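You operate a simulated robot arm through the tools that you are given. There is no shell and no other tool.

Carry out the task below with a simulated robot arm. There is one attempt and no reset: what you move stays moved.

## Task
Fit the blue-banded spark plug in the engine head and tighten it.
Fine: take it from the clear rack; black 21 mm socket and red driver; put both back.

It is judged by the outcome, as a careful person would: the job done as asked, and still so three seconds after it is handed in. It fails if anything else is knocked over, pushed out of place, dropped, spilled or broken.

## Robot
A 7-joint arm with a two-finger parallel gripper, fixed in place. Base frame: the origin is at the foot of the arm, x ahead of it, y to its left, z up. Readings come in mm, degrees, newtons and seconds.
With the tool pointing down near the work surface it reaches from about 460 to 920 mm from the base axis. Its first joint turns from -115.0 to 115.0 degrees. Payload 3.91 kg.
The tool frame sits at the grasp point between the pads (the TCP): z along the fingers, y along the line on which they close. The tips reach 30 mm beyond it. Largest opening 110 mm; finger width 20, thickness 10; the body of the gripper, 48 by 112 mm, starts 55 mm behind the TCP.
Orientation is told as [roll, pitch, yaw] about the base's x, y, z axes, in that order, counted from this pose: with the fingers straight down and closing along the base's y, the tool's x points along the base's -x, its y along +y and its z along -z.

## Interface
- The arm moves only by the tool step_arm. Its argument "series" is a list of rows, each a list of 3 entries, a list of its own where there are three numbers: the shift along the tool's x, y, z in m, then the turn, a rotation vector about the tool's x, y, z in degrees, then the closure, from 0 (fully open) to 1 (shut). In form: [[[x, y, z], [ax, ay, az], gripper], ...]. A call has 1 to 20 rows; each row shifts and turns the commanded pose from where the row before left it, along the tool's axes as they then stand. Each row takes 0.2 s and may step no farther than 50 mm and 8.6 degrees from the row before; otherwise, or with a gripper value out of range, the whole call is refused. Where a pose cannot be reached the arm comes as near as it can. A force on the tool above 40 N (or 10 N above the force at the start of the call, whichever is more), or a blocked arm, ends the call early, and 0.2 s more pass. The fingers move at their own pace (about 153 mm/s each) and stop on an object; they squeeze with about 33 N. The grip force told is the motor's: it shows also when the fingers shut on nothing. Time passes only in rows, and 0.2 s behind the last, so rows that do not move let the fingers close. The reply holds the time, the measured pose of the TCP, the force on the tool along the base axes, the opening and the grip force, in the units named above and with some noise, with the torque about the TCP (base axes, N m) and any sound that the robot's microphone picked up.
- Cameras (640 x 400 px; columns grow to the right, rows downward): "scene" is fixed at [52.3, 649.9, 1639.4]; the picture's right is [-0.67, -0.74, 0.00], its down [-0.47, 0.42, -0.78] and it looks along [0.58, -0.52, -0.63] (base axes); focal length 324 px, centre (320, 200). "wrist" rides on the gripper at [72, 17, -103] in the tool frame; the picture's right is [-0.23, 0.97, 0.00], its down [-0.76, -0.18, -0.62] and it looks along [-0.61, -0.14, 0.78] (tool axes); focal length 222 px, centre (320, 200). There is no depth. A picture from a camera that has moved, and an enlarged one, comes with that camera's place and axes in the base frame and with its lens.
- grab_frame(camera): a new picture of that camera. It takes no simulated time.
- raise_lower(by): slides the trunk up (or, below 0, down) by that many mm; the arm rides with it, the base frame stays. It gives what a move gives, with no picture.
- zoom(camera, box): a new picture of the part [left, top, right, bottom] of that camera's present view, enlarged. It takes no simulated time.
- close_job(): hands the job in; it is judged then, once.

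Nothing tells you positions but the pictures and the camera data. Unless the task says otherwise, let go and move clear before handing in.

The tools are called after ">>>" by a JSON object that holds its "api" and its "payload". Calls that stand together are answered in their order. step_arm: Moves the arm, as the interface text tells. Its arguments: {"type":"object","properties":{"series":{"type":"array","items":{"type":"array"}}},"required":["series"]} The other tools are called the same way: raise_lower (by) slides the trunk up or down; grab_frame (camera) takes a picture; zoom (camera, box) takes an enlarged picture of a part of a camera's view; close_job () hands the job in.

At the start:

```text
time_s: 0.0
ee_pos: [460.7, 139.8, 1252.6]
orientation: [0.0, 0.0, 0.0]
ft_force: [-0.1, -0.8, -0.1]
ft_torque: [0.01, 0.0, 0.01]
finger_gap: 109.9
finger_force: 0.1
trunk travel left (down, up): [-850.0, 140.0]
```

scene: 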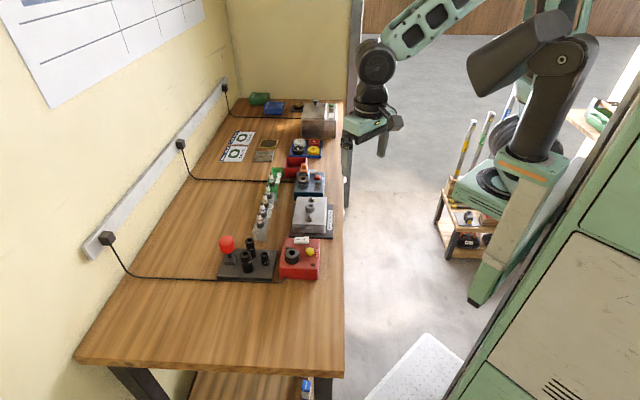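
wrist: 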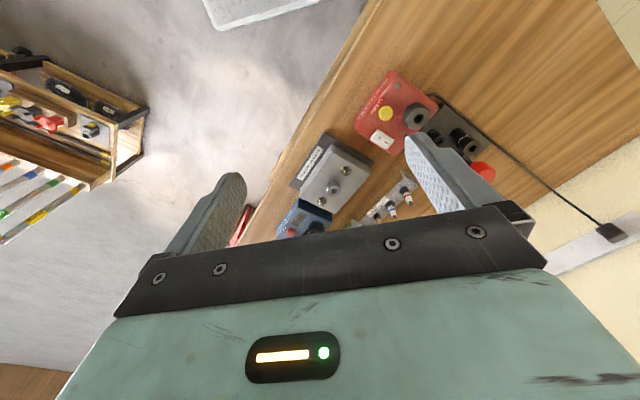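

The bench runs along the wall, with a socket tray, a red unit, a grey engine-head block, a clear rack of plugs and other items on it. I'll take enlarged pictures first to work out what each thing is.

>>> {"api": "zoom", "payload": {"camera": "scene", "box": [200, 210, 350, 304]}}

>>> {"api": "zoom", "payload": {"camera": "scene", "box": [240, 150, 350, 219]}}

>>> {"api": "zoom", "payload": {"camera": "scene", "box": [210, 80, 350, 168]}}

>>> {"api": "zoom", "payload": {"camera": "wrist", "box": [260, 60, 500, 250]}}

```text
4.26 times, centred on (275, 257) of scene
camera zoom: at [52.3, 649.9, 1639.4], right [-0.67, -0.74, 0.0], down [-0.47, 0.42, -0.78], along [0.58, -0.52, -0.63], focal length 1378 px, centre (512, -43)
```

zoom: 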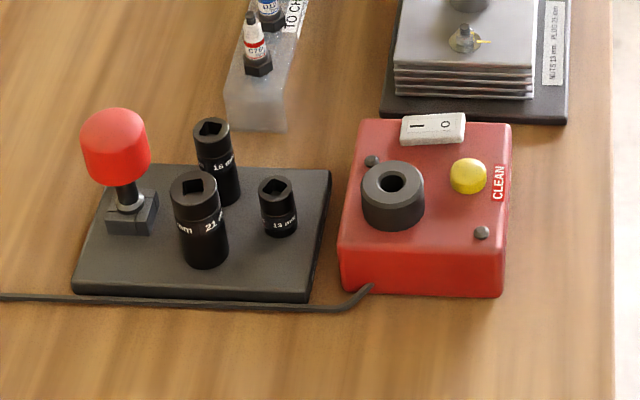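

```text
5.80 times, centred on (295, 184) of scene
camera zoom: at [52.3, 649.9, 1639.4], right [-0.67, -0.74, 0.0], down [-0.47, 0.42, -0.78], along [0.58, -0.52, -0.63], focal length 1878 px, centre (465, 290)
```

zoom: 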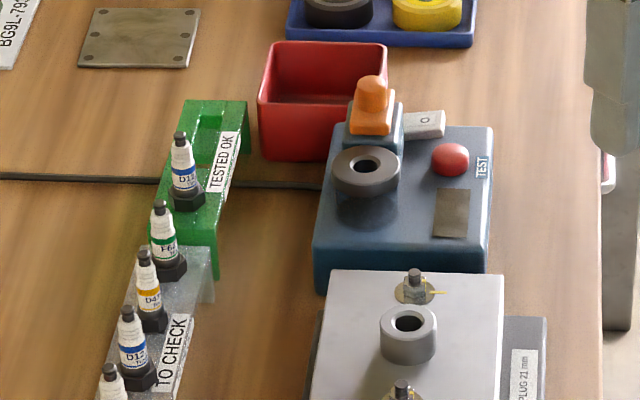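

```text
4.55 times, centred on (280, 124) of scene
camera zoom: at [52.3, 649.9, 1639.4], right [-0.67, -0.74, 0.0], down [-0.47, 0.42, -0.78], along [0.58, -0.52, -0.63], focal length 1472 px, centre (502, 546)
```

zoom: 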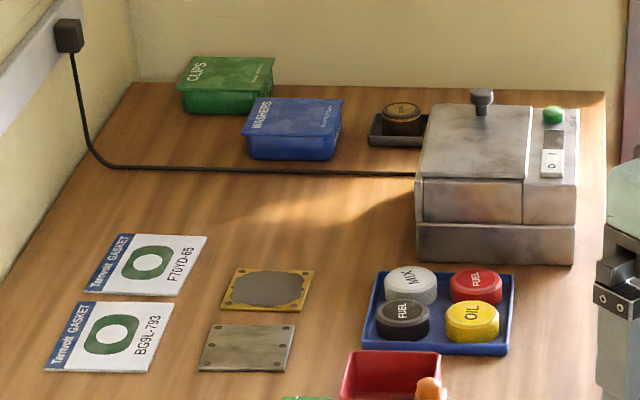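

```text
2.11 times, centred on (380, 155) of wrist
camera zoom: at [387.0, 157.3, 1355.0], right [0.23, 0.97, 0.0], down [0.76, -0.18, 0.62], along [0.61, -0.14, -0.78], focal length 468 px, centre (194, 295)
```

zoom: 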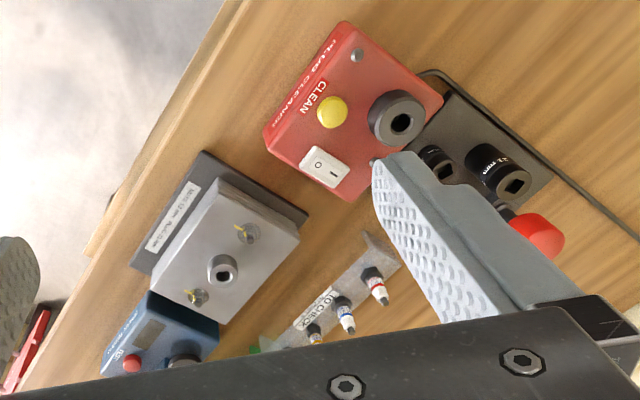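

The tray holds 13, 16/18 and 21 mm black sockets and a red-knob driver. I need a closer look at the rack and the plugs' bands.

>>> {"api": "zoom", "payload": {"camera": "scene", "box": [245, 165, 295, 205]}}

>>> {"api": "zoom", "payload": {"camera": "scene", "box": [245, 195, 295, 245]}}

>>> {"api": "zoom", "payload": {"camera": "scene", "box": [285, 190, 345, 242]}}

>>> {"api": "zoom", "payload": {"camera": "scene", "box": [212, 228, 282, 286]}}

```text
10.00 times, centred on (270, 185) of scene
camera zoom: at [52.3, 649.9, 1639.4], right [-0.67, -0.74, 0.0], down [-0.47, 0.42, -0.78], along [0.58, -0.52, -0.63], focal length 3239 px, centre (820, 350)
```

zoom: 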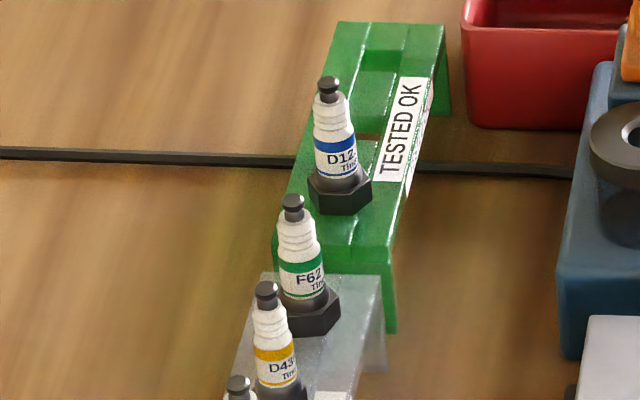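

```text
8.00 times, centred on (270, 220) of scene
camera zoom: at [52.3, 649.9, 1639.4], right [-0.67, -0.74, 0.0], down [-0.47, 0.42, -0.78], along [0.58, -0.52, -0.63], focal length 2591 px, centre (720, 40)
```

zoom: 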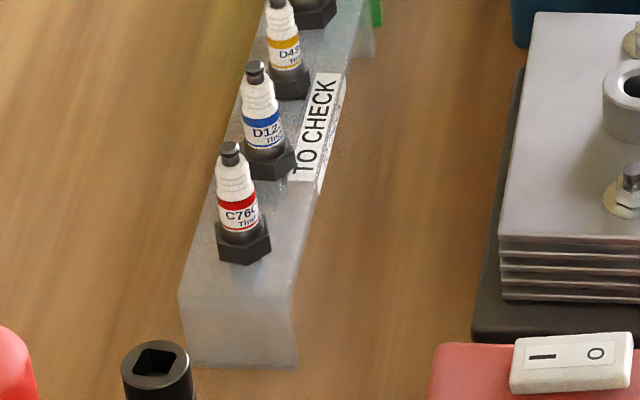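

```text
7.69 times, centred on (315, 216) of scene
camera zoom: at [52.3, 649.9, 1639.4], right [-0.67, -0.74, 0.0], down [-0.47, 0.42, -0.78], along [0.58, -0.52, -0.63], focal length 2492 px, centre (358, 77)
```

zoom: 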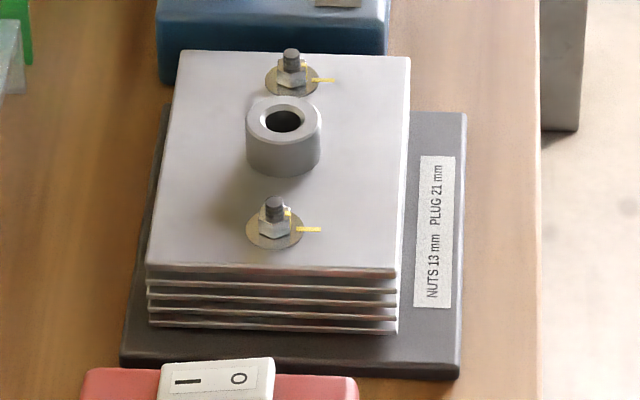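

```text
6.90 times, centred on (247, 257) of scene
camera zoom: at [52.3, 649.9, 1639.4], right [-0.67, -0.74, 0.0], down [-0.47, 0.42, -0.78], along [0.58, -0.52, -0.63], focal length 2234 px, centre (823, -193)
```

zoom: 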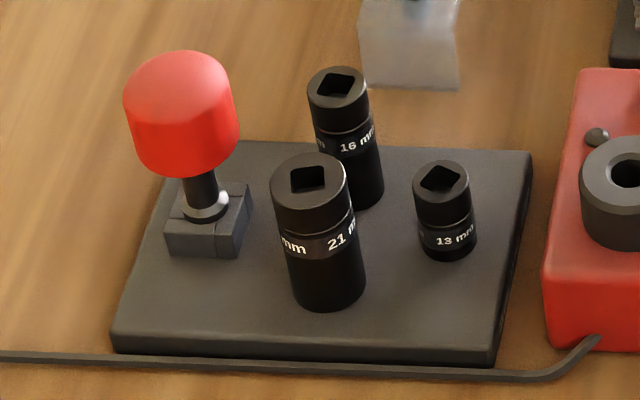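

The bench runs at about 45° to the base frame. My rough fixes are: blue plug in the clear rack near [784, 249], head hole near [694, 117], 21 mm socket near [640, 400] and driver near [692, 424]. I'll lower the trunk a little and turn the tool so the wrist camera looks along the rack.

>>> {"api": "raise_lower", "payload": {"by": -130}}

>>> {"api": "step_arm", "payload": {"series": [[[-0.03, 0, 0], [0, 0, 7.5], 0], [[-0.03, 0, 0], [0, 0, 7.5], 0], [[-0.03, 0, 0], [0, 0, 7.5], 0], [[-0.03, 0, 0], [0, 0, 7.5], 0], [[-0.03, 0, 0], [0, 0, 7.5], 0], [[-0.03, 0, 0], [0, 0, 7.5], 0]]}}

>>> {"api": "grab_frame", "payload": {"camera": "wrist"}}

>>> {"api": "grab_frame", "payload": {"camera": "scene"}}

```text
time_s: 1.6
ee_pos: [460.3, 139.8, 1124.2]
orientation: [0.0, 0.0, 0.1]
ft_force: [-0.4, -0.6, 0.6]
ft_torque: [0.0, -0.01, 0.0]
finger_gap: 110.3
finger_force: 0.0
trunk travel left (down, up): [-720.0, 270.0]
```

```text
time_s: 3.0
ee_pos: [626.0, 81.4, 1122.4]
orientation: [0.0, 0.0, -45.2]
ft_force: [-0.9, 0.5, 0.1]
ft_torque: [-0.03, -0.05, 0.0]
finger_gap: 110.1
finger_force: 0.1
trunk travel left (down, up): [-720.0, 270.0]
```

```text
taken
camera wrist: at [586.3, 145.5, 1224.4], right [0.85, 0.53, 0.0], down [0.41, -0.67, 0.62], along [0.33, -0.53, -0.78], focal length 222 px, centre (320, 200)
```

wrist: 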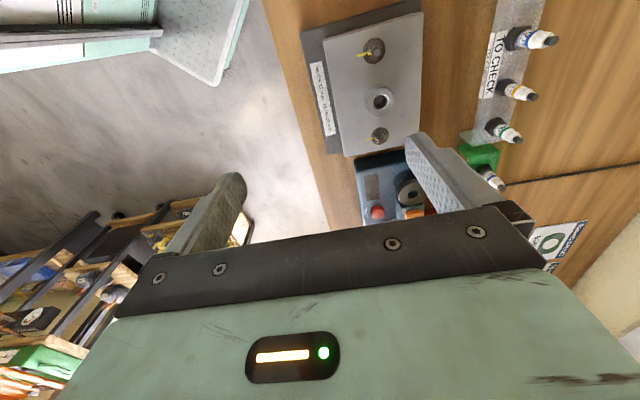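

```text
taken
```

scene: 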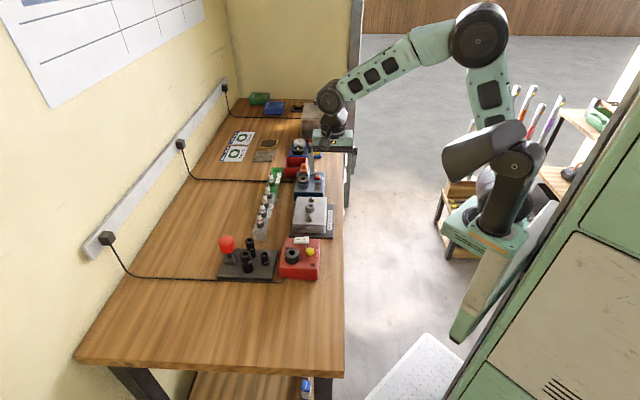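

The head, racks and cleaner all line up along the bench at about -44°. I'm moving above the blue plug in the clear rack to look at it up close.

>>> {"api": "step_arm", "payload": {"series": [[[0.001, 0.038, 0], [0, 0, 0], 0], [[0.001, 0.038, 0], [0, 0, 0], 0], [[0.001, 0.038, 0.01], [0, 0, 0], 0], [[0.001, 0.038, 0.01], [0, 0, 0], 0], [[0.001, 0.038, 0.015], [0, 0, 0], 0], [[0.001, 0.038, 0.015], [0, 0, 0], 0], [[0, 0, 0], [0, 0, 0], 0]]}}

>>> {"api": "grab_frame", "payload": {"camera": "wrist"}}

```text
time_s: 4.6
ee_pos: [785.5, 250.6, 1072.1]
orientation: [0.1, 0.0, -45.0]
ft_force: [-0.5, 0.6, 0.6]
ft_torque: [0.0, 0.02, 0.01]
finger_gap: 109.9
finger_force: 0.0
trunk travel left (down, up): [-720.0, 270.0]
```

```text
taken
camera wrist: at [745.4, 314.4, 1174.0], right [0.85, 0.53, 0.0], down [0.41, -0.66, 0.62], along [0.33, -0.53, -0.78], focal length 222 px, centre (320, 200)
```

wrist: 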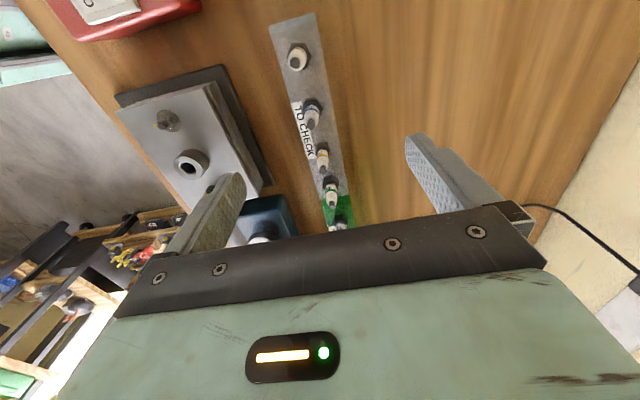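

The rack is in view between the fingers, so I'm zooming in on it.

>>> {"api": "zoom", "payload": {"camera": "wrist", "box": [250, 10, 410, 110]}}

>>> {"api": "zoom", "payload": {"camera": "wrist", "box": [250, 90, 410, 230]}}

>>> {"api": "zoom", "payload": {"camera": "scene", "box": [220, 120, 380, 240]}}

```text
4.00 times, centred on (330, 60) of wrist
camera zoom: at [745.4, 314.4, 1174.0], right [0.85, 0.53, 0.0], down [0.41, -0.66, 0.62], along [0.33, -0.53, -0.78], focal length 888 px, centre (280, 760)
```

zoom: 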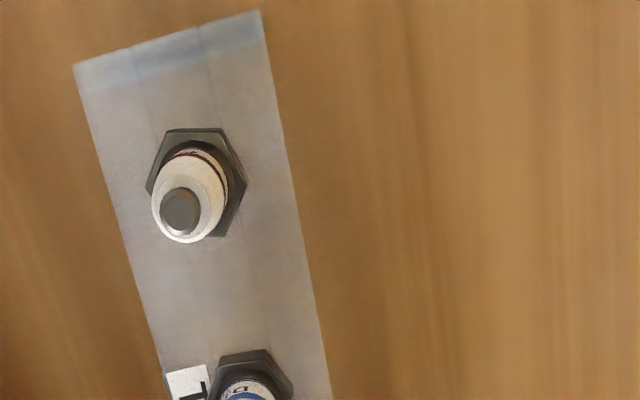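

```text
2.86 times, centred on (330, 160) of wrist
camera zoom: at [745.4, 314.4, 1174.0], right [0.85, 0.53, 0.0], down [0.41, -0.66, 0.62], along [0.33, -0.53, -0.78], focal length 635 px, centre (291, 314)
```

zoom: 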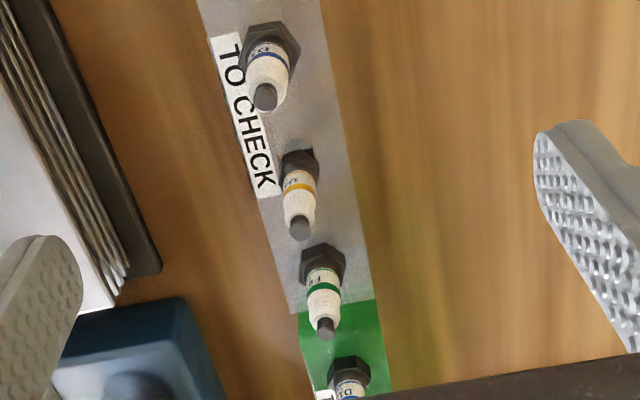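

```text
3.33 times, centred on (300, 180) of scene
camera zoom: at [52.3, 649.9, 1639.4], right [-0.67, -0.74, 0.0], down [-0.47, 0.42, -0.78], along [0.58, -0.52, -0.63], focal length 1080 px, centre (387, 267)
```

zoom: 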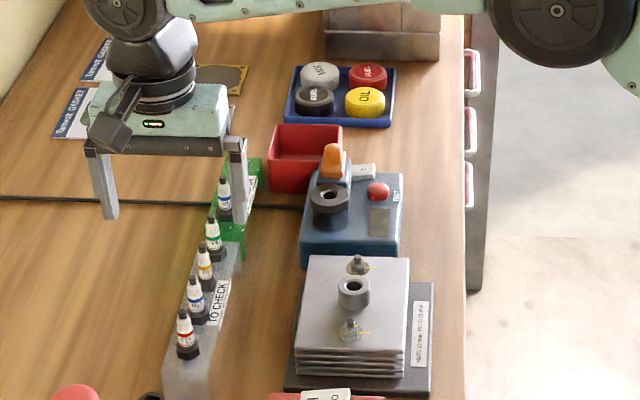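

The plugs are 50 mm apart along the rack at about -45°. The blue plug's axis is near [777, 248], with its hex top around z 919 and its terminal around z 974. Next I'll look straight down on the head's plug hole before picking anything up.

>>> {"api": "step_arm", "payload": {"series": [[[-0.006, -0.04, 0], [0, 0, 0], 0], [[-0.006, -0.04, 0], [0, 0, 0], 0], [[-0.006, -0.04, 0], [0, 0, 0], 0], [[-0.006, -0.04, 0], [0, 0, 0], 0], [[0, 0, 0], [0, 0, 0], 0]]}}

>>> {"api": "grab_frame", "payload": {"camera": "wrist"}}

>>> {"api": "zoom", "payload": {"camera": "wrist", "box": [220, 0, 420, 125]}}

```text
time_s: 5.8
ee_pos: [687.2, 119.4, 1073.4]
orientation: [0.0, 0.1, -45.0]
ft_force: [0.1, -1.1, 0.3]
ft_torque: [0.0, -0.01, -0.01]
finger_gap: 109.9
finger_force: 0.1
trunk travel left (down, up): [-720.0, 270.0]
```

```text
taken
camera wrist: at [646.8, 183.5, 1174.8], right [0.85, 0.53, 0.0], down [0.41, -0.66, 0.62], along [0.33, -0.53, -0.78], focal length 222 px, centre (320, 200)
```

wrist: 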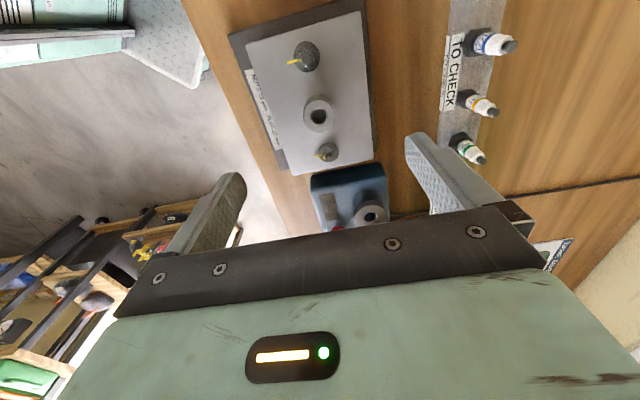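

```text
3.20 times, centred on (320, 62) of wrist
camera zoom: at [646.8, 183.5, 1174.8], right [0.85, 0.53, 0.0], down [0.41, -0.66, 0.62], along [0.33, -0.53, -0.78], focal length 711 px, centre (320, 640)
```

zoom: 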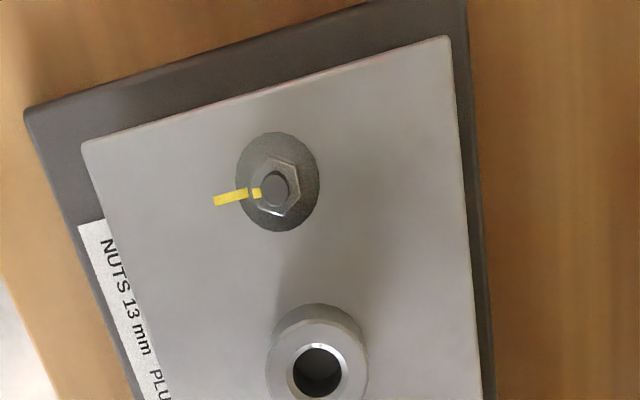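

The hole is almost directly below the tool. I'll drop closer and take views from two positions to triangulate it accurately.

>>> {"api": "step_arm", "payload": {"series": [[[0, 0, 0.035], [0, 0, 0], 0], [[0, 0, 0.035], [0, 0, 0], 0], [[0, 0, 0], [0, 0, 0], 0]]}}

>>> {"api": "zoom", "payload": {"camera": "wrist", "box": [240, 50, 400, 150]}}

>>> {"api": "step_arm", "payload": {"series": [[[0.03, 0, 0], [0, 0, 0], 0], [[0.03, 0, 0], [0, 0, 0], 0], [[0, 0, 0], [0, 0, 0], 0]]}}

>>> {"api": "grab_frame", "payload": {"camera": "wrist"}}

>>> {"api": "zoom", "payload": {"camera": "wrist", "box": [240, 120, 400, 220]}}

```text
time_s: 6.6
ee_pos: [686.6, 118.2, 1003.0]
orientation: [0.0, 0.0, -45.0]
ft_force: [0.8, 0.0, 0.5]
ft_torque: [-0.01, 0.0, 0.04]
finger_gap: 110.1
finger_force: 0.0
trunk travel left (down, up): [-720.0, 270.0]
```

```text
4.00 times, centred on (320, 100) of wrist
camera zoom: at [646.5, 181.8, 1104.0], right [0.85, 0.53, 0.0], down [0.41, -0.66, 0.62], along [0.33, -0.53, -0.78], focal length 888 px, centre (320, 600)
```

zoom: 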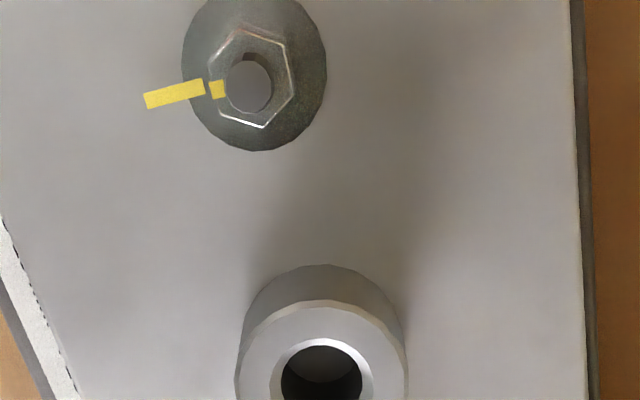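

```text
time_s: 7.4
ee_pos: [644.1, 161.4, 1003.9]
orientation: [0.0, 0.0, -45.0]
ft_force: [0.5, 0.3, 0.2]
ft_torque: [-0.02, 0.0, -0.02]
finger_gap: 110.0
finger_force: 0.1
trunk travel left (down, up): [-720.0, 270.0]
```

```text
taken
camera wrist: at [605.1, 225.8, 1104.9], right [0.85, 0.53, 0.0], down [0.41, -0.66, 0.62], along [0.33, -0.53, -0.78], focal length 222 px, centre (320, 200)
```

wrist: 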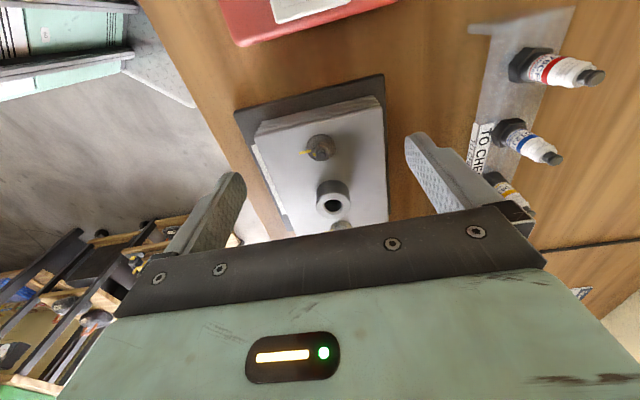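

```text
4.00 times, centred on (320, 170) of wrist
camera zoom: at [605.1, 225.8, 1104.9], right [0.85, 0.53, 0.0], down [0.41, -0.66, 0.62], along [0.33, -0.53, -0.78], focal length 888 px, centre (320, 320)
```

zoom: 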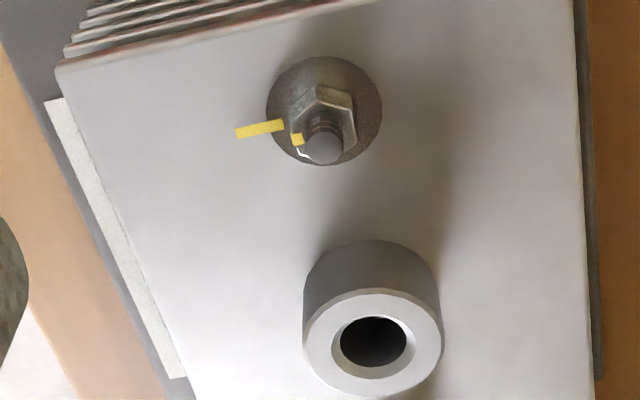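

The two close views agree: the hole axis is at [684.7, 120.1], the boss top is at z≈949.5, the bore is about 15 mm and the boss is about 32 mm across. I'll triangulate the blue plug the same way.

>>> {"api": "step_arm", "payload": {"series": [[[0, 0, -0.027], [0, 0, 0], 0], [[-0.008, 0.0388, 0], [0, 0, 0], 0], [[-0.008, 0.0388, 0], [0, 0, 0], 0], [[-0.008, 0.0388, 0], [0, 0, 0], 0], [[-0.008, 0.0388, 0], [0, 0, 0], 0], [[0, 0, 0], [0, 0, 0], 0]]}}

>>> {"api": "zoom", "payload": {"camera": "wrist", "box": [240, 60, 400, 160]}}

>>> {"api": "step_arm", "payload": {"series": [[[0.025, 0, 0], [0, 0, 0], 0], [[0.025, 0, 0], [0, 0, 0], 0], [[0, 0, 0], [0, 0, 0], 0]]}}

>>> {"api": "zoom", "payload": {"camera": "wrist", "box": [240, 100, 400, 200]}}

>>> {"api": "grab_frame", "payload": {"camera": "wrist"}}

```text
time_s: 8.8
ee_pos: [779.0, 248.2, 1030.7]
orientation: [-0.1, 0.1, -45.0]
ft_force: [-0.3, -1.0, -0.3]
ft_torque: [0.03, -0.01, 0.0]
finger_gap: 110.3
finger_force: 0.1
trunk travel left (down, up): [-720.0, 270.0]
```

```text
4.00 times, centred on (320, 110) of wrist
camera zoom: at [739.2, 311.8, 1131.9], right [0.85, 0.53, 0.0], down [0.41, -0.66, 0.62], along [0.33, -0.53, -0.78], focal length 888 px, centre (320, 560)
```

zoom: 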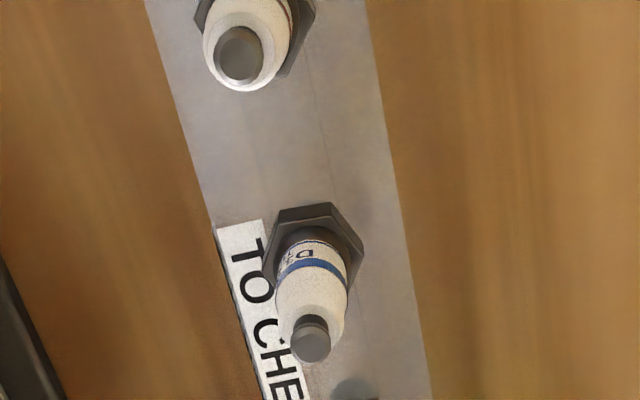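

```text
time_s: 9.6
ee_pos: [743.5, 283.5, 1032.0]
orientation: [0.0, -0.1, -45.1]
ft_force: [1.0, -1.1, 0.6]
ft_torque: [-0.02, -0.02, -0.01]
finger_gap: 109.9
finger_force: 0.1
trunk travel left (down, up): [-720.0, 270.0]
```

```text
4.00 times, centred on (320, 150) of wrist
camera zoom: at [703.7, 346.9, 1132.1], right [0.85, 0.53, 0.0], down [0.41, -0.66, 0.62], along [0.33, -0.53, -0.78], focal length 888 px, centre (320, 400)
```

zoom: 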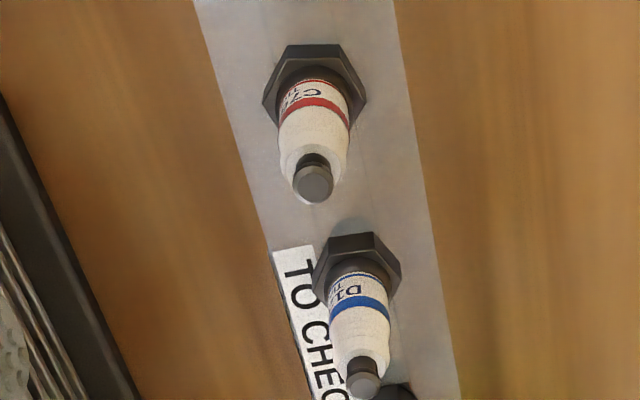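

```text
taken
camera wrist: at [703.7, 346.9, 1132.1], right [0.85, 0.53, 0.0], down [0.41, -0.66, 0.62], along [0.33, -0.53, -0.78], focal length 222 px, centre (320, 200)
```

wrist: 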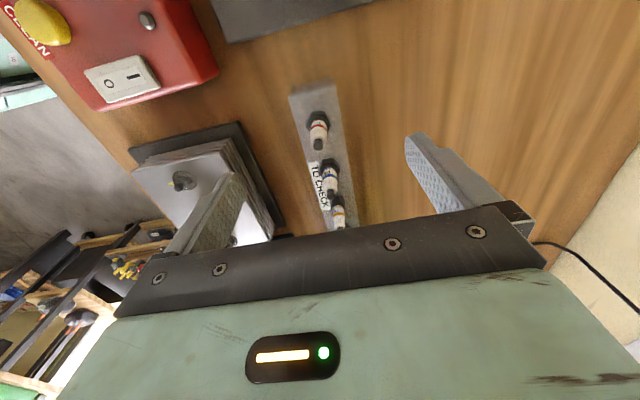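

The blue plug's axis is at [777.1, 247.5], with terminal top z≈973 and hex top z≈918. I'll straddle it across the rack with the fingertips just above the hex.

>>> {"api": "step_arm", "payload": {"series": [[[-0.0246, -0.0009, 0], [0, 0, 0], 0.4], [[-0.0246, -0.0008, 0], [0, 0, 0], 0.4], [[0, 0, 0], [0, 0, 0], 0.4], [[0, 0, 0.03], [0, 0, 0], 0.4], [[0, 0, 0.025], [0, 0, 0], 0.4], [[0, 0, 0], [0, 0, 0], 0.4]]}}

>>> {"api": "grab_frame", "payload": {"camera": "wrist"}}

>>> {"api": "zoom", "payload": {"camera": "scene", "box": [230, 160, 310, 240]}}

```text
time_s: 11.0
ee_pos: [775.1, 247.9, 976.1]
orientation: [0.0, 0.0, -45.1]
ft_force: [-0.5, 0.0, -0.2]
ft_torque: [-0.01, 0.0, -0.01]
finger_gap: 66.1
finger_force: 0.0
trunk travel left (down, up): [-720.0, 270.0]
```

```text
taken
camera wrist: at [735.0, 312.1, 1077.4], right [0.85, 0.53, 0.0], down [0.41, -0.66, 0.62], along [0.33, -0.53, -0.78], focal length 222 px, centre (320, 200)
```

wrist: 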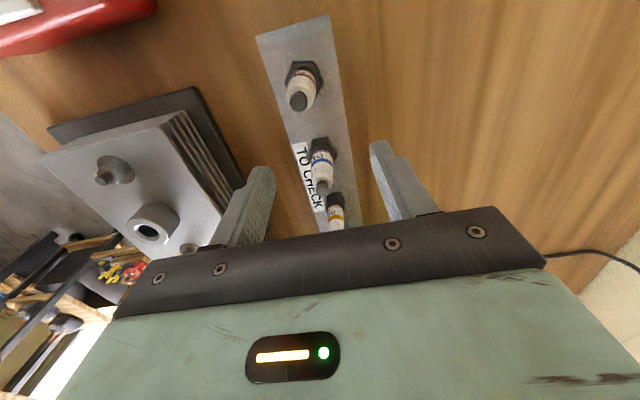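

```text
5.00 times, centred on (270, 200) of scene
camera zoom: at [52.3, 649.9, 1639.4], right [-0.67, -0.74, 0.0], down [-0.47, 0.42, -0.78], along [0.58, -0.52, -0.63], focal length 1620 px, centre (570, 200)
```

zoom: 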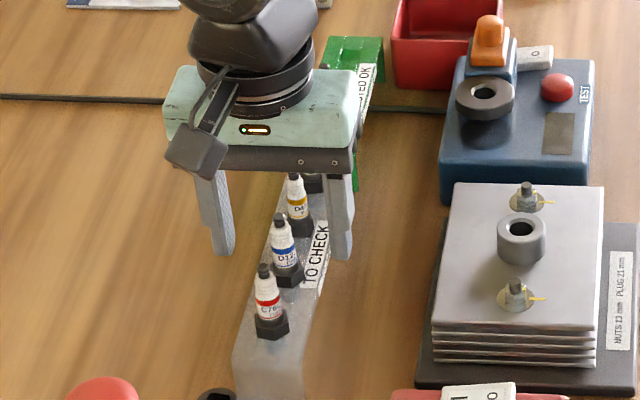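

>>> {"api": "zoom", "payload": {"camera": "wrist", "box": [240, 120, 400, 220]}}

>>> {"api": "step_arm", "payload": {"series": [[[0, 0, 0], [0, 0, 0], 0.4]]}}

```text
4.00 times, centred on (320, 170) of wrist
camera zoom: at [735.0, 312.1, 1077.4], right [0.85, 0.53, 0.0], down [0.41, -0.66, 0.62], along [0.33, -0.53, -0.78], focal length 888 px, centre (320, 320)
```

zoom: 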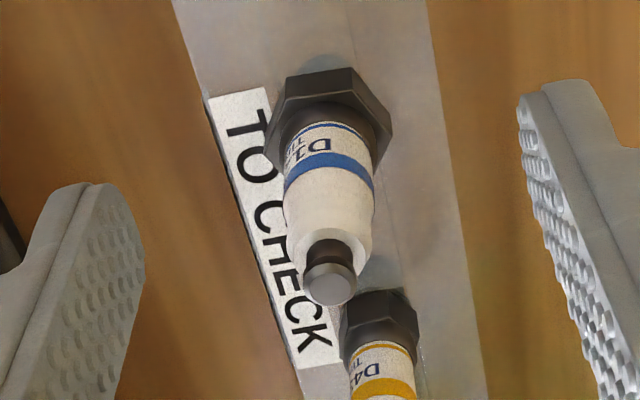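

```text
time_s: 11.4
ee_pos: [774.0, 247.1, 975.9]
orientation: [0.0, 0.0, -45.0]
ft_force: [0.1, -0.2, -0.4]
ft_torque: [0.04, -0.02, -0.03]
finger_gap: 65.8
finger_force: 0.0
trunk travel left (down, up): [-720.0, 270.0]
```

The terminal sits about 2 mm beyond the tool centre and slightly to the right. I'll correct for that, go down with the tips just above the hex, and close on the insulator.

>>> {"api": "step_arm", "payload": {"series": [[[-0.002, 0.0013, 0], [0, 0, 0], 0.4], [[0, 0, 0.012], [0, 0, 0], 0.4], [[0, 0, 0.01], [0, 0, 0], 0.4], [[0, 0, 0], [0, 0, 0], 0.4]]}}

>>> {"api": "zoom", "payload": {"camera": "wrist", "box": [240, 120, 400, 220]}}

>>> {"api": "zoom", "payload": {"camera": "scene", "box": [245, 185, 305, 235]}}

```text
time_s: 12.4
ee_pos: [777.7, 246.8, 953.2]
orientation: [0.0, 0.0, -44.9]
ft_force: [0.5, -0.2, 0.0]
ft_torque: [0.01, 0.02, -0.02]
finger_gap: 65.8
finger_force: 0.0
trunk travel left (down, up): [-720.0, 270.0]
```

```text
4.00 times, centred on (320, 170) of wrist
camera zoom: at [737.1, 311.4, 1055.0], right [0.85, 0.53, 0.0], down [0.41, -0.66, 0.62], along [0.33, -0.53, -0.78], focal length 888 px, centre (320, 320)
```

zoom: 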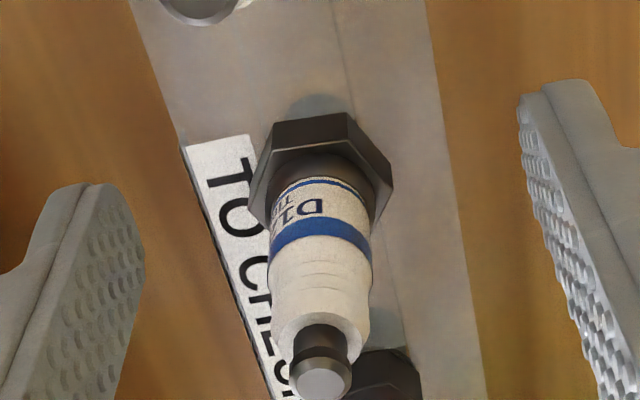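

```text
8.00 times, centred on (275, 210) of scene
camera zoom: at [52.3, 649.9, 1639.4], right [-0.67, -0.74, 0.0], down [-0.47, 0.42, -0.78], along [0.58, -0.52, -0.63], focal length 2591 px, centre (680, 120)
```

zoom: 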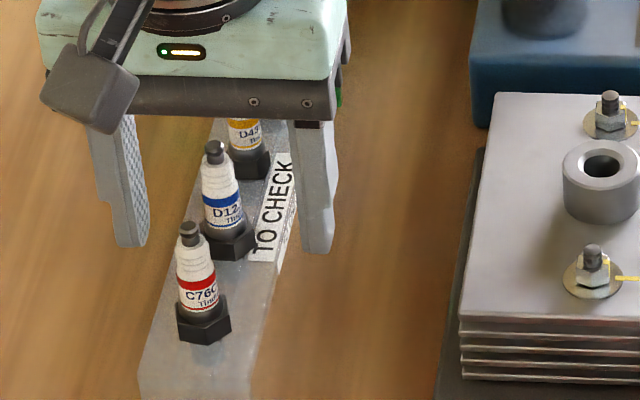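

Aligned. The tips are just above the hex, so I'm closing on the insulator.

>>> {"api": "step_arm", "payload": {"series": [[[0, 0, 0], [0, 0, 0], 0.7], [[0, 0, 0], [0, 0, 0], 0.85], [[0, 0, 0], [0, 0, 0], 1], [[0, 0, 0], [0, 0, 0], 1], [[0, 0, 0], [0, 0, 0], 1]]}}

>>> {"api": "zoom", "payload": {"camera": "wrist", "box": [240, 120, 400, 220]}}

>>> {"api": "zoom", "payload": {"camera": "scene", "box": [245, 185, 305, 235]}}

```text
time_s: 13.6
ee_pos: [777.7, 248.1, 953.5]
orientation: [0.0, 0.0, -45.0]
ft_force: [0.7, -0.2, 0.1]
ft_torque: [0.02, 0.03, 0.01]
finger_gap: 19.2
finger_force: 32.5
trunk travel left (down, up): [-720.0, 270.0]
```

```text
4.00 times, centred on (320, 170) of wrist
camera zoom: at [737.2, 311.4, 1055.0], right [0.85, 0.53, 0.0], down [0.41, -0.66, 0.62], along [0.33, -0.53, -0.78], focal length 888 px, centre (320, 320)
```

zoom: 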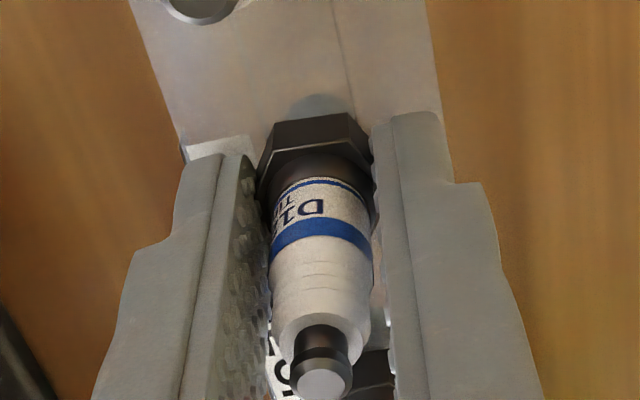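

```text
8.00 times, centred on (275, 210) of scene
camera zoom: at [52.3, 649.9, 1639.4], right [-0.67, -0.74, 0.0], down [-0.47, 0.42, -0.78], along [0.58, -0.52, -0.63], focal length 2591 px, centre (680, 120)
```

zoom: 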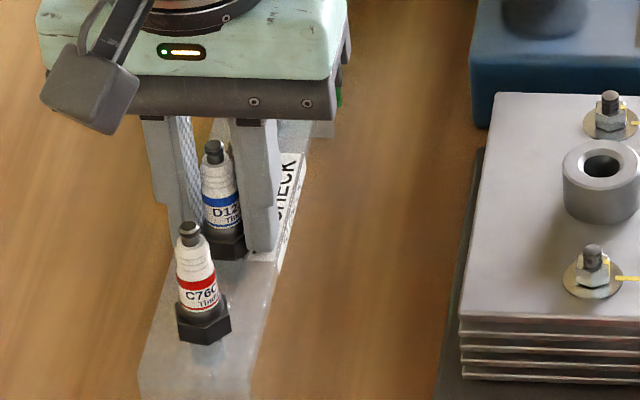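

The grip holds at a 19 mm gap, which is the steel collar above the hex. Lifting straight up.

>>> {"api": "step_arm", "payload": {"series": [[[0, 0, -0.005], [0, 0, 0], 1], [[0, 0, -0.015], [0, 0, 0], 1], [[0, 0, -0.03], [0, 0, 0], 1], [[0, 0, -0.03], [0, 0, 0], 1], [[0, 0, 0], [0, 0, 0], 1]]}}

>>> {"api": "grab_frame", "payload": {"camera": "wrist"}}

>>> {"api": "zoom", "payload": {"camera": "scene", "box": [240, 145, 320, 235]}}

```text
time_s: 14.8
ee_pos: [776.7, 247.0, 1033.7]
orientation: [0.1, 0.0, -45.1]
ft_force: [-0.2, -0.8, -0.8]
ft_torque: [-0.01, 0.01, 0.0]
finger_gap: 19.4
finger_force: 33.2
trunk travel left (down, up): [-720.0, 270.0]
```

```text
taken
camera wrist: at [736.8, 310.0, 1134.9], right [0.85, 0.53, 0.0], down [0.41, -0.66, 0.62], along [0.33, -0.53, -0.78], focal length 222 px, centre (320, 200)
```

wrist: 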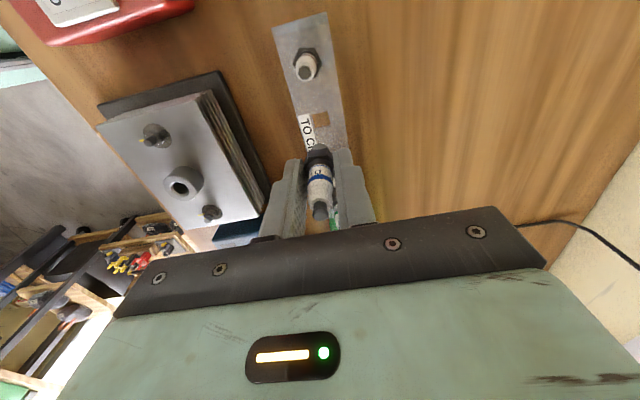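

```text
4.44 times, centred on (280, 190) of scene
camera zoom: at [52.3, 649.9, 1639.4], right [-0.67, -0.74, 0.0], down [-0.47, 0.42, -0.78], along [0.58, -0.52, -0.63], focal length 1440 px, centre (498, 244)
```

zoom: 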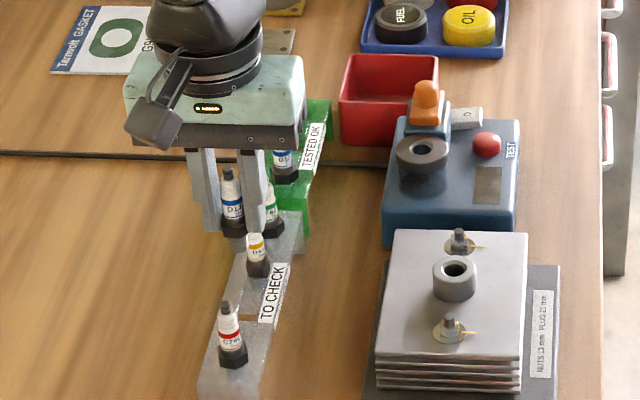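

The plug is out, upright and firmly held. I'm carrying it over to the head with extra height.

>>> {"api": "step_arm", "payload": {"series": [[[0, 0, -0.02], [0, 0, 0], 1], [[-0.0062, -0.0388, 0], [0, 0, 0], 1], [[-0.0062, -0.0388, 0], [0, 0, 0], 1], [[-0.0062, -0.0388, 0], [0, 0, 0], 1], [[-0.0061, -0.0388, 0], [0, 0, 0], 1], [[0, 0, 0], [0, 0, 0], 1]]}}

>>> {"api": "grab_frame", "payload": {"camera": "wrist"}}

>>> {"api": "zoom", "payload": {"camera": "wrist", "box": [240, 90, 400, 220]}}

>>> {"api": "zoom", "payload": {"camera": "scene", "box": [275, 150, 355, 230]}}

```text
time_s: 16.2
ee_pos: [684.7, 117.6, 1053.2]
orientation: [0.0, 0.1, -45.1]
ft_force: [-0.5, 0.3, 0.3]
ft_torque: [0.02, 0.0, 0.01]
finger_gap: 19.2
finger_force: 32.5
trunk travel left (down, up): [-720.0, 270.0]
```

```text
taken
camera wrist: at [645.2, 182.0, 1154.7], right [0.85, 0.53, 0.0], down [0.41, -0.66, 0.62], along [0.33, -0.53, -0.78], focal length 222 px, centre (320, 200)
```

wrist: 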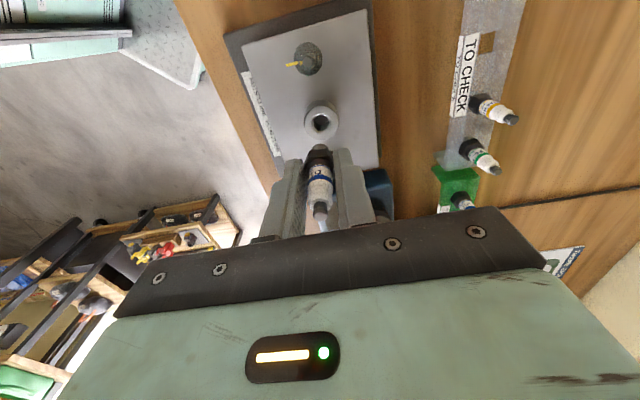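

```text
3.08 times, centred on (320, 155) of wrist
camera zoom: at [645.2, 182.0, 1154.7], right [0.85, 0.53, 0.0], down [0.41, -0.66, 0.62], along [0.33, -0.53, -0.78], focal length 684 px, centre (320, 338)
```

zoom: 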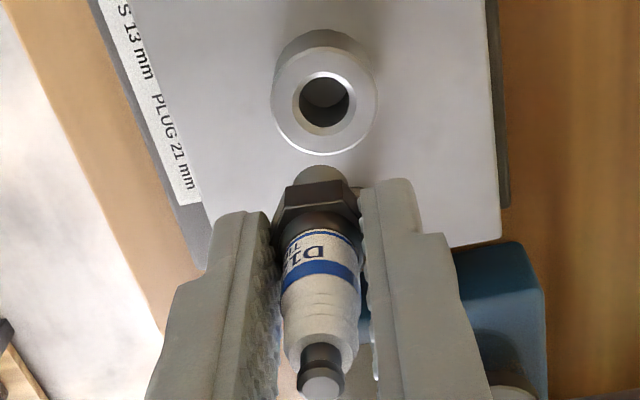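

```text
5.00 times, centred on (315, 190) of scene
camera zoom: at [52.3, 649.9, 1639.4], right [-0.67, -0.74, 0.0], down [-0.47, 0.42, -0.78], along [0.58, -0.52, -0.63], focal length 1620 px, centre (345, 250)
```

zoom: 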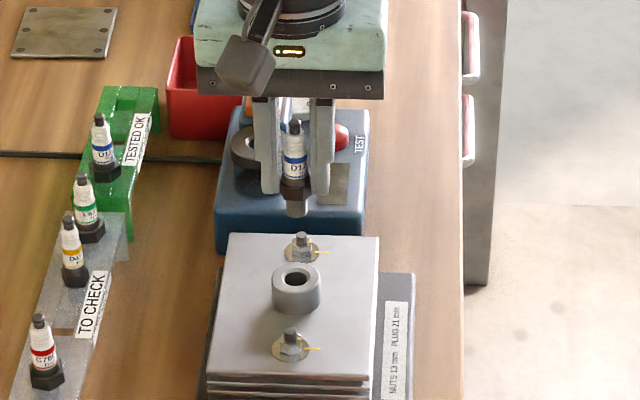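

The hole is about 1.2 mm to the right of the plug axis. I'll correct for that and come down until the thread end is a few millimetres above the boss, then check again.

>>> {"api": "step_arm", "payload": {"series": [[[0.0004, 0.0013, 0.01], [0, 0, 0], 1], [[0, 0, 0.018], [0, 0, 0], 1], [[0, 0, 0], [0, 0, 0], 1], [[0, 0, 0], [0, 0, 0], 1]]}}

>>> {"api": "zoom", "payload": {"camera": "wrist", "box": [240, 90, 400, 220]}}

>>> {"api": "zoom", "payload": {"camera": "scene", "box": [285, 170, 345, 220]}}

```text
time_s: 17.2
ee_pos: [687.0, 121.2, 1026.1]
orientation: [0.0, 0.0, -45.0]
ft_force: [0.4, 0.9, -0.1]
ft_torque: [0.01, 0.0, 0.0]
finger_gap: 19.1
finger_force: 33.1
trunk travel left (down, up): [-720.0, 270.0]
```

```text
3.08 times, centred on (320, 155) of wrist
camera zoom: at [646.3, 183.2, 1127.1], right [0.85, 0.53, 0.0], down [0.41, -0.66, 0.62], along [0.33, -0.53, -0.78], focal length 684 px, centre (320, 338)
```

zoom: 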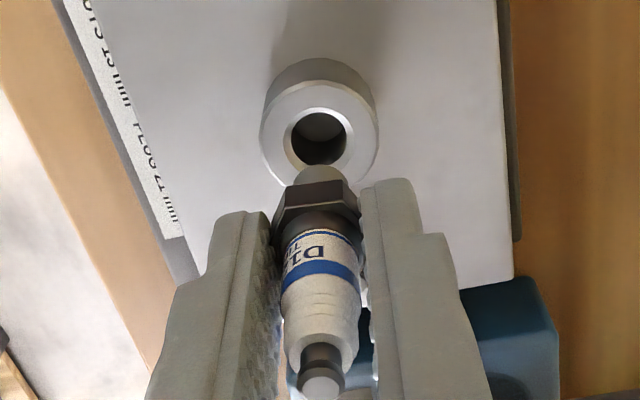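

```text
8.00 times, centred on (315, 195) of scene
camera zoom: at [52.3, 649.9, 1639.4], right [-0.67, -0.74, 0.0], down [-0.47, 0.42, -0.78], along [0.58, -0.52, -0.63], focal length 2591 px, centre (360, 240)
```

zoom: 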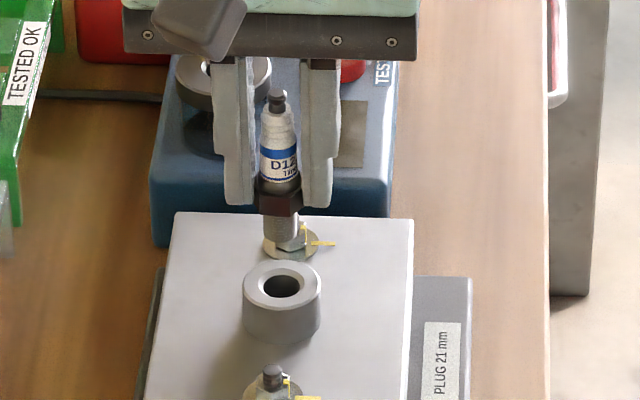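

>>> {"api": "zoom", "payload": {"camera": "scene", "box": [300, 178, 326, 212]}}

>>> {"api": "zoom", "payload": {"camera": "wrist", "box": [290, 110, 350, 155]}}

>>> {"api": "step_arm", "payload": {"series": [[[0, 0, 0], [0, 0, 0], 1], [[0, 0, 0], [0, 0, 0], 1]]}}

>>> {"api": "step_arm", "payload": {"series": [[[0, 0, 0], [0, 0, 0], 1]]}}

```text
11.76 times, centred on (313, 195) of scene
camera zoom: at [52.3, 649.9, 1639.4], right [-0.67, -0.74, 0.0], down [-0.47, 0.42, -0.78], along [0.58, -0.52, -0.63], focal length 3811 px, centre (402, 259)
```

zoom: 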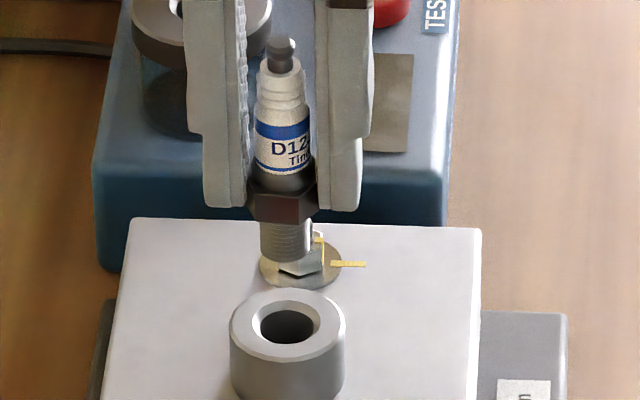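

```text
8.89 times, centred on (320, 132) of wrist
camera zoom: at [646.3, 183.2, 1127.1], right [0.85, 0.53, 0.0], down [0.41, -0.66, 0.62], along [0.33, -0.53, -0.78], focal length 1974 px, centre (320, 800)
```

zoom: 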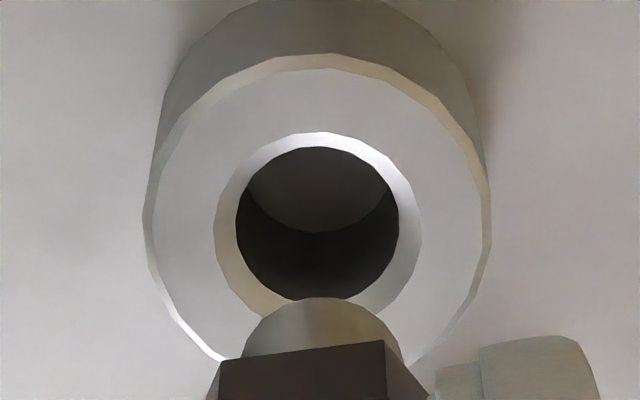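

```text
time_s: 17.8
ee_pos: [687.0, 119.8, 1025.7]
orientation: [0.0, 0.0, -45.0]
ft_force: [0.6, 0.1, -1.1]
ft_torque: [0.02, 0.01, -0.04]
finger_gap: 19.2
finger_force: 32.8
trunk travel left (down, up): [-720.0, 270.0]
```

```text
time_s: 18.2
ee_pos: [685.6, 119.8, 1026.3]
orientation: [0.0, 0.0, -44.9]
ft_force: [0.2, -0.3, 0.4]
ft_torque: [0.0, 0.04, 0.01]
finger_gap: 19.3
finger_force: 32.8
trunk travel left (down, up): [-720.0, 270.0]
```

The thread end is still about 25 mm above the boss, so I'll come down another 18 mm. There the parallax is small and I can compare the thread end with the hole directly.

>>> {"api": "step_arm", "payload": {"series": [[[0, 0, 0.01], [0, 0, 0], 1], [[0, 0, 0.008], [0, 0, 0], 1], [[0, 0, 0], [0, 0, 0], 1], [[0, 0, 0], [0, 0, 0], 1]]}}

>>> {"api": "zoom", "payload": {"camera": "scene", "box": [300, 178, 326, 212]}}

>>> {"api": "zoom", "payload": {"camera": "wrist", "box": [280, 110, 360, 165]}}

```text
time_s: 19.2
ee_pos: [686.4, 119.6, 1007.2]
orientation: [0.0, 0.0, -45.0]
ft_force: [0.8, -0.5, -0.1]
ft_torque: [0.0, 0.01, -0.03]
finger_gap: 19.0
finger_force: 33.0
trunk travel left (down, up): [-720.0, 270.0]
```

```text
11.76 times, centred on (313, 195) of scene
camera zoom: at [52.3, 649.9, 1639.4], right [-0.67, -0.74, 0.0], down [-0.47, 0.42, -0.78], along [0.58, -0.52, -0.63], focal length 3811 px, centre (402, 259)
```

zoom: 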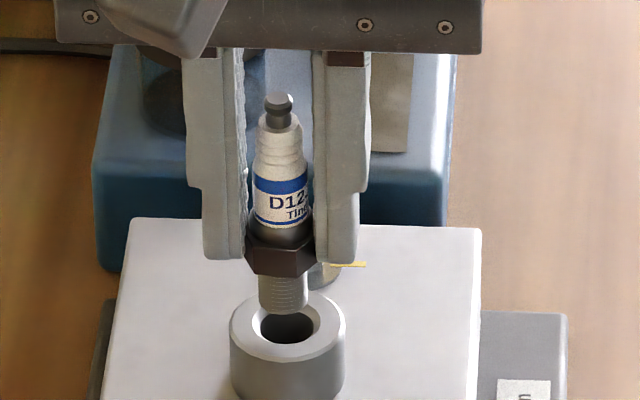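

```text
7.27 times, centred on (320, 138) of wrist
camera zoom: at [646.8, 184.0, 1108.6], right [0.85, 0.53, 0.0], down [0.41, -0.66, 0.62], along [0.33, -0.53, -0.78], focal length 1615 px, centre (320, 654)
```

zoom: 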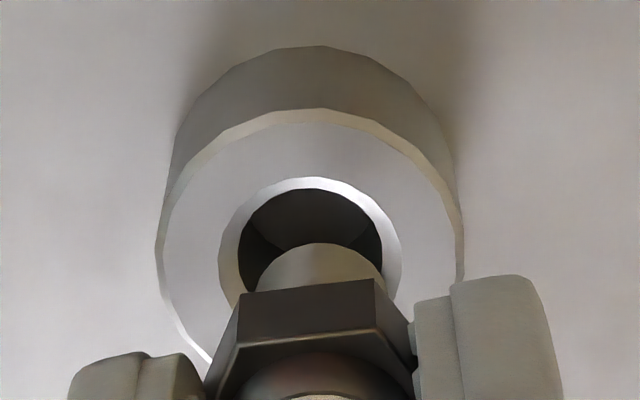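

The hole sits about 1 mm to the left of and 1 mm nearer than the thread. I'm making a small correction and easing down.

>>> {"api": "step_arm", "payload": {"series": [[[0.0013, -0.0007, 0], [0, 0, 0], 1], [[0, 0, 0.003], [0, 0, 0], 1], [[0, 0, 0], [0, 0, 0], 1], [[0, 0, 0], [0, 0, 0], 1]]}}

>>> {"api": "zoom", "payload": {"camera": "scene", "box": [300, 178, 326, 212]}}

>>> {"api": "zoom", "payload": {"camera": "wrist", "box": [280, 110, 360, 165]}}

```text
time_s: 20.2
ee_pos: [685.5, 119.9, 1004.6]
orientation: [0.0, 0.0, -44.9]
ft_force: [-0.6, -0.3, 0.1]
ft_torque: [-0.03, 0.0, -0.01]
finger_gap: 19.2
finger_force: 32.7
trunk travel left (down, up): [-720.0, 270.0]
```

```text
11.76 times, centred on (313, 195) of scene
camera zoom: at [52.3, 649.9, 1639.4], right [-0.67, -0.74, 0.0], down [-0.47, 0.42, -0.78], along [0.58, -0.52, -0.63], focal length 3811 px, centre (402, 259)
```

zoom: 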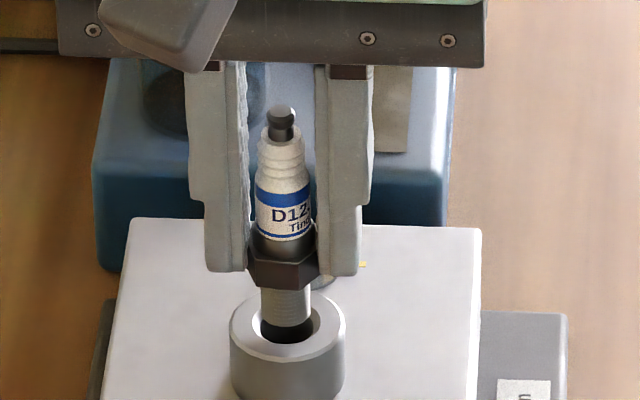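

```text
7.27 times, centred on (320, 138) of wrist
camera zoom: at [644.8, 184.8, 1105.9], right [0.85, 0.53, 0.0], down [0.41, -0.66, 0.62], along [0.33, -0.53, -0.78], focal length 1615 px, centre (320, 654)
```

zoom: 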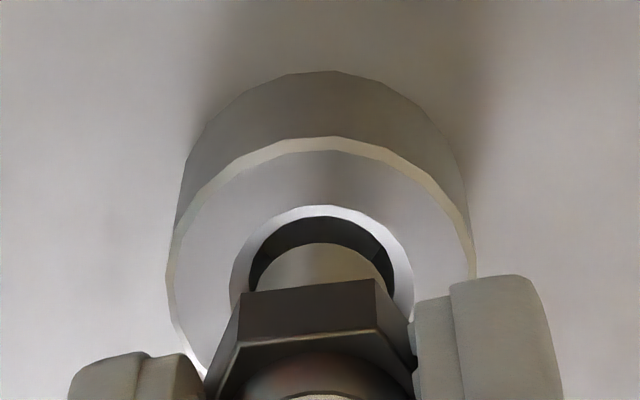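

The thread is now centred in the bore in both views. I'll lower it gently in small steps and watch the force.

>>> {"api": "step_arm", "payload": {"series": [[[0, 0, 0.002], [0, 0, 0], 1], [[0, 0, 0.002], [0, 0, 0], 1], [[0, 0, 0.002], [0, 0, 0], 1], [[0, 0, 0.001], [0, 0, 0], 1], [[0, 0, 0], [0, 0, 0], 1]]}}

>>> {"api": "zoom", "payload": {"camera": "scene", "box": [300, 178, 326, 212]}}

>>> {"api": "zoom", "payload": {"camera": "wrist", "box": [280, 110, 360, 165]}}

```text
time_s: 21.4
ee_pos: [685.4, 122.1, 998.2]
orientation: [0.0, -0.1, -45.0]
ft_force: [1.5, -0.4, -0.5]
ft_torque: [-0.02, -0.06, -0.04]
finger_gap: 19.3
finger_force: 32.8
trunk travel left (down, up): [-720.0, 270.0]
```

```text
11.76 times, centred on (313, 195) of scene
camera zoom: at [52.3, 649.9, 1639.4], right [-0.67, -0.74, 0.0], down [-0.47, 0.42, -0.78], along [0.58, -0.52, -0.63], focal length 3811 px, centre (402, 259)
```

zoom: 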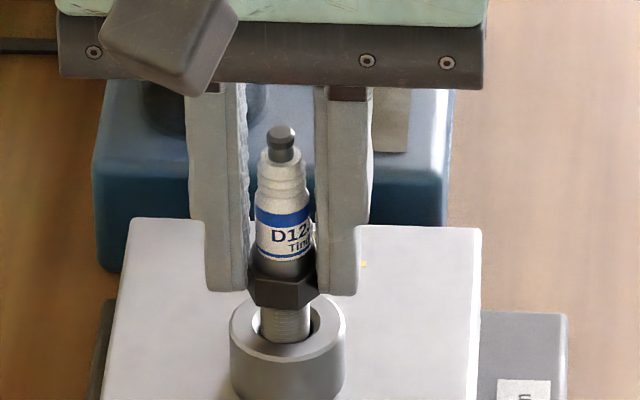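

```text
7.27 times, centred on (320, 138) of wrist
camera zoom: at [644.9, 185.0, 1098.9], right [0.85, 0.53, 0.0], down [0.41, -0.66, 0.62], along [0.33, -0.53, -0.78], focal length 1615 px, centre (320, 654)
```

zoom: 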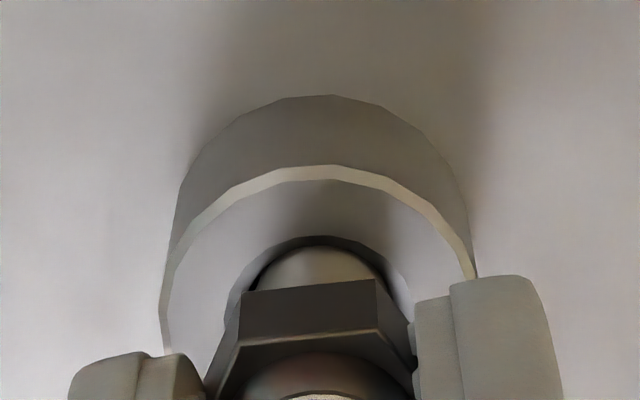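

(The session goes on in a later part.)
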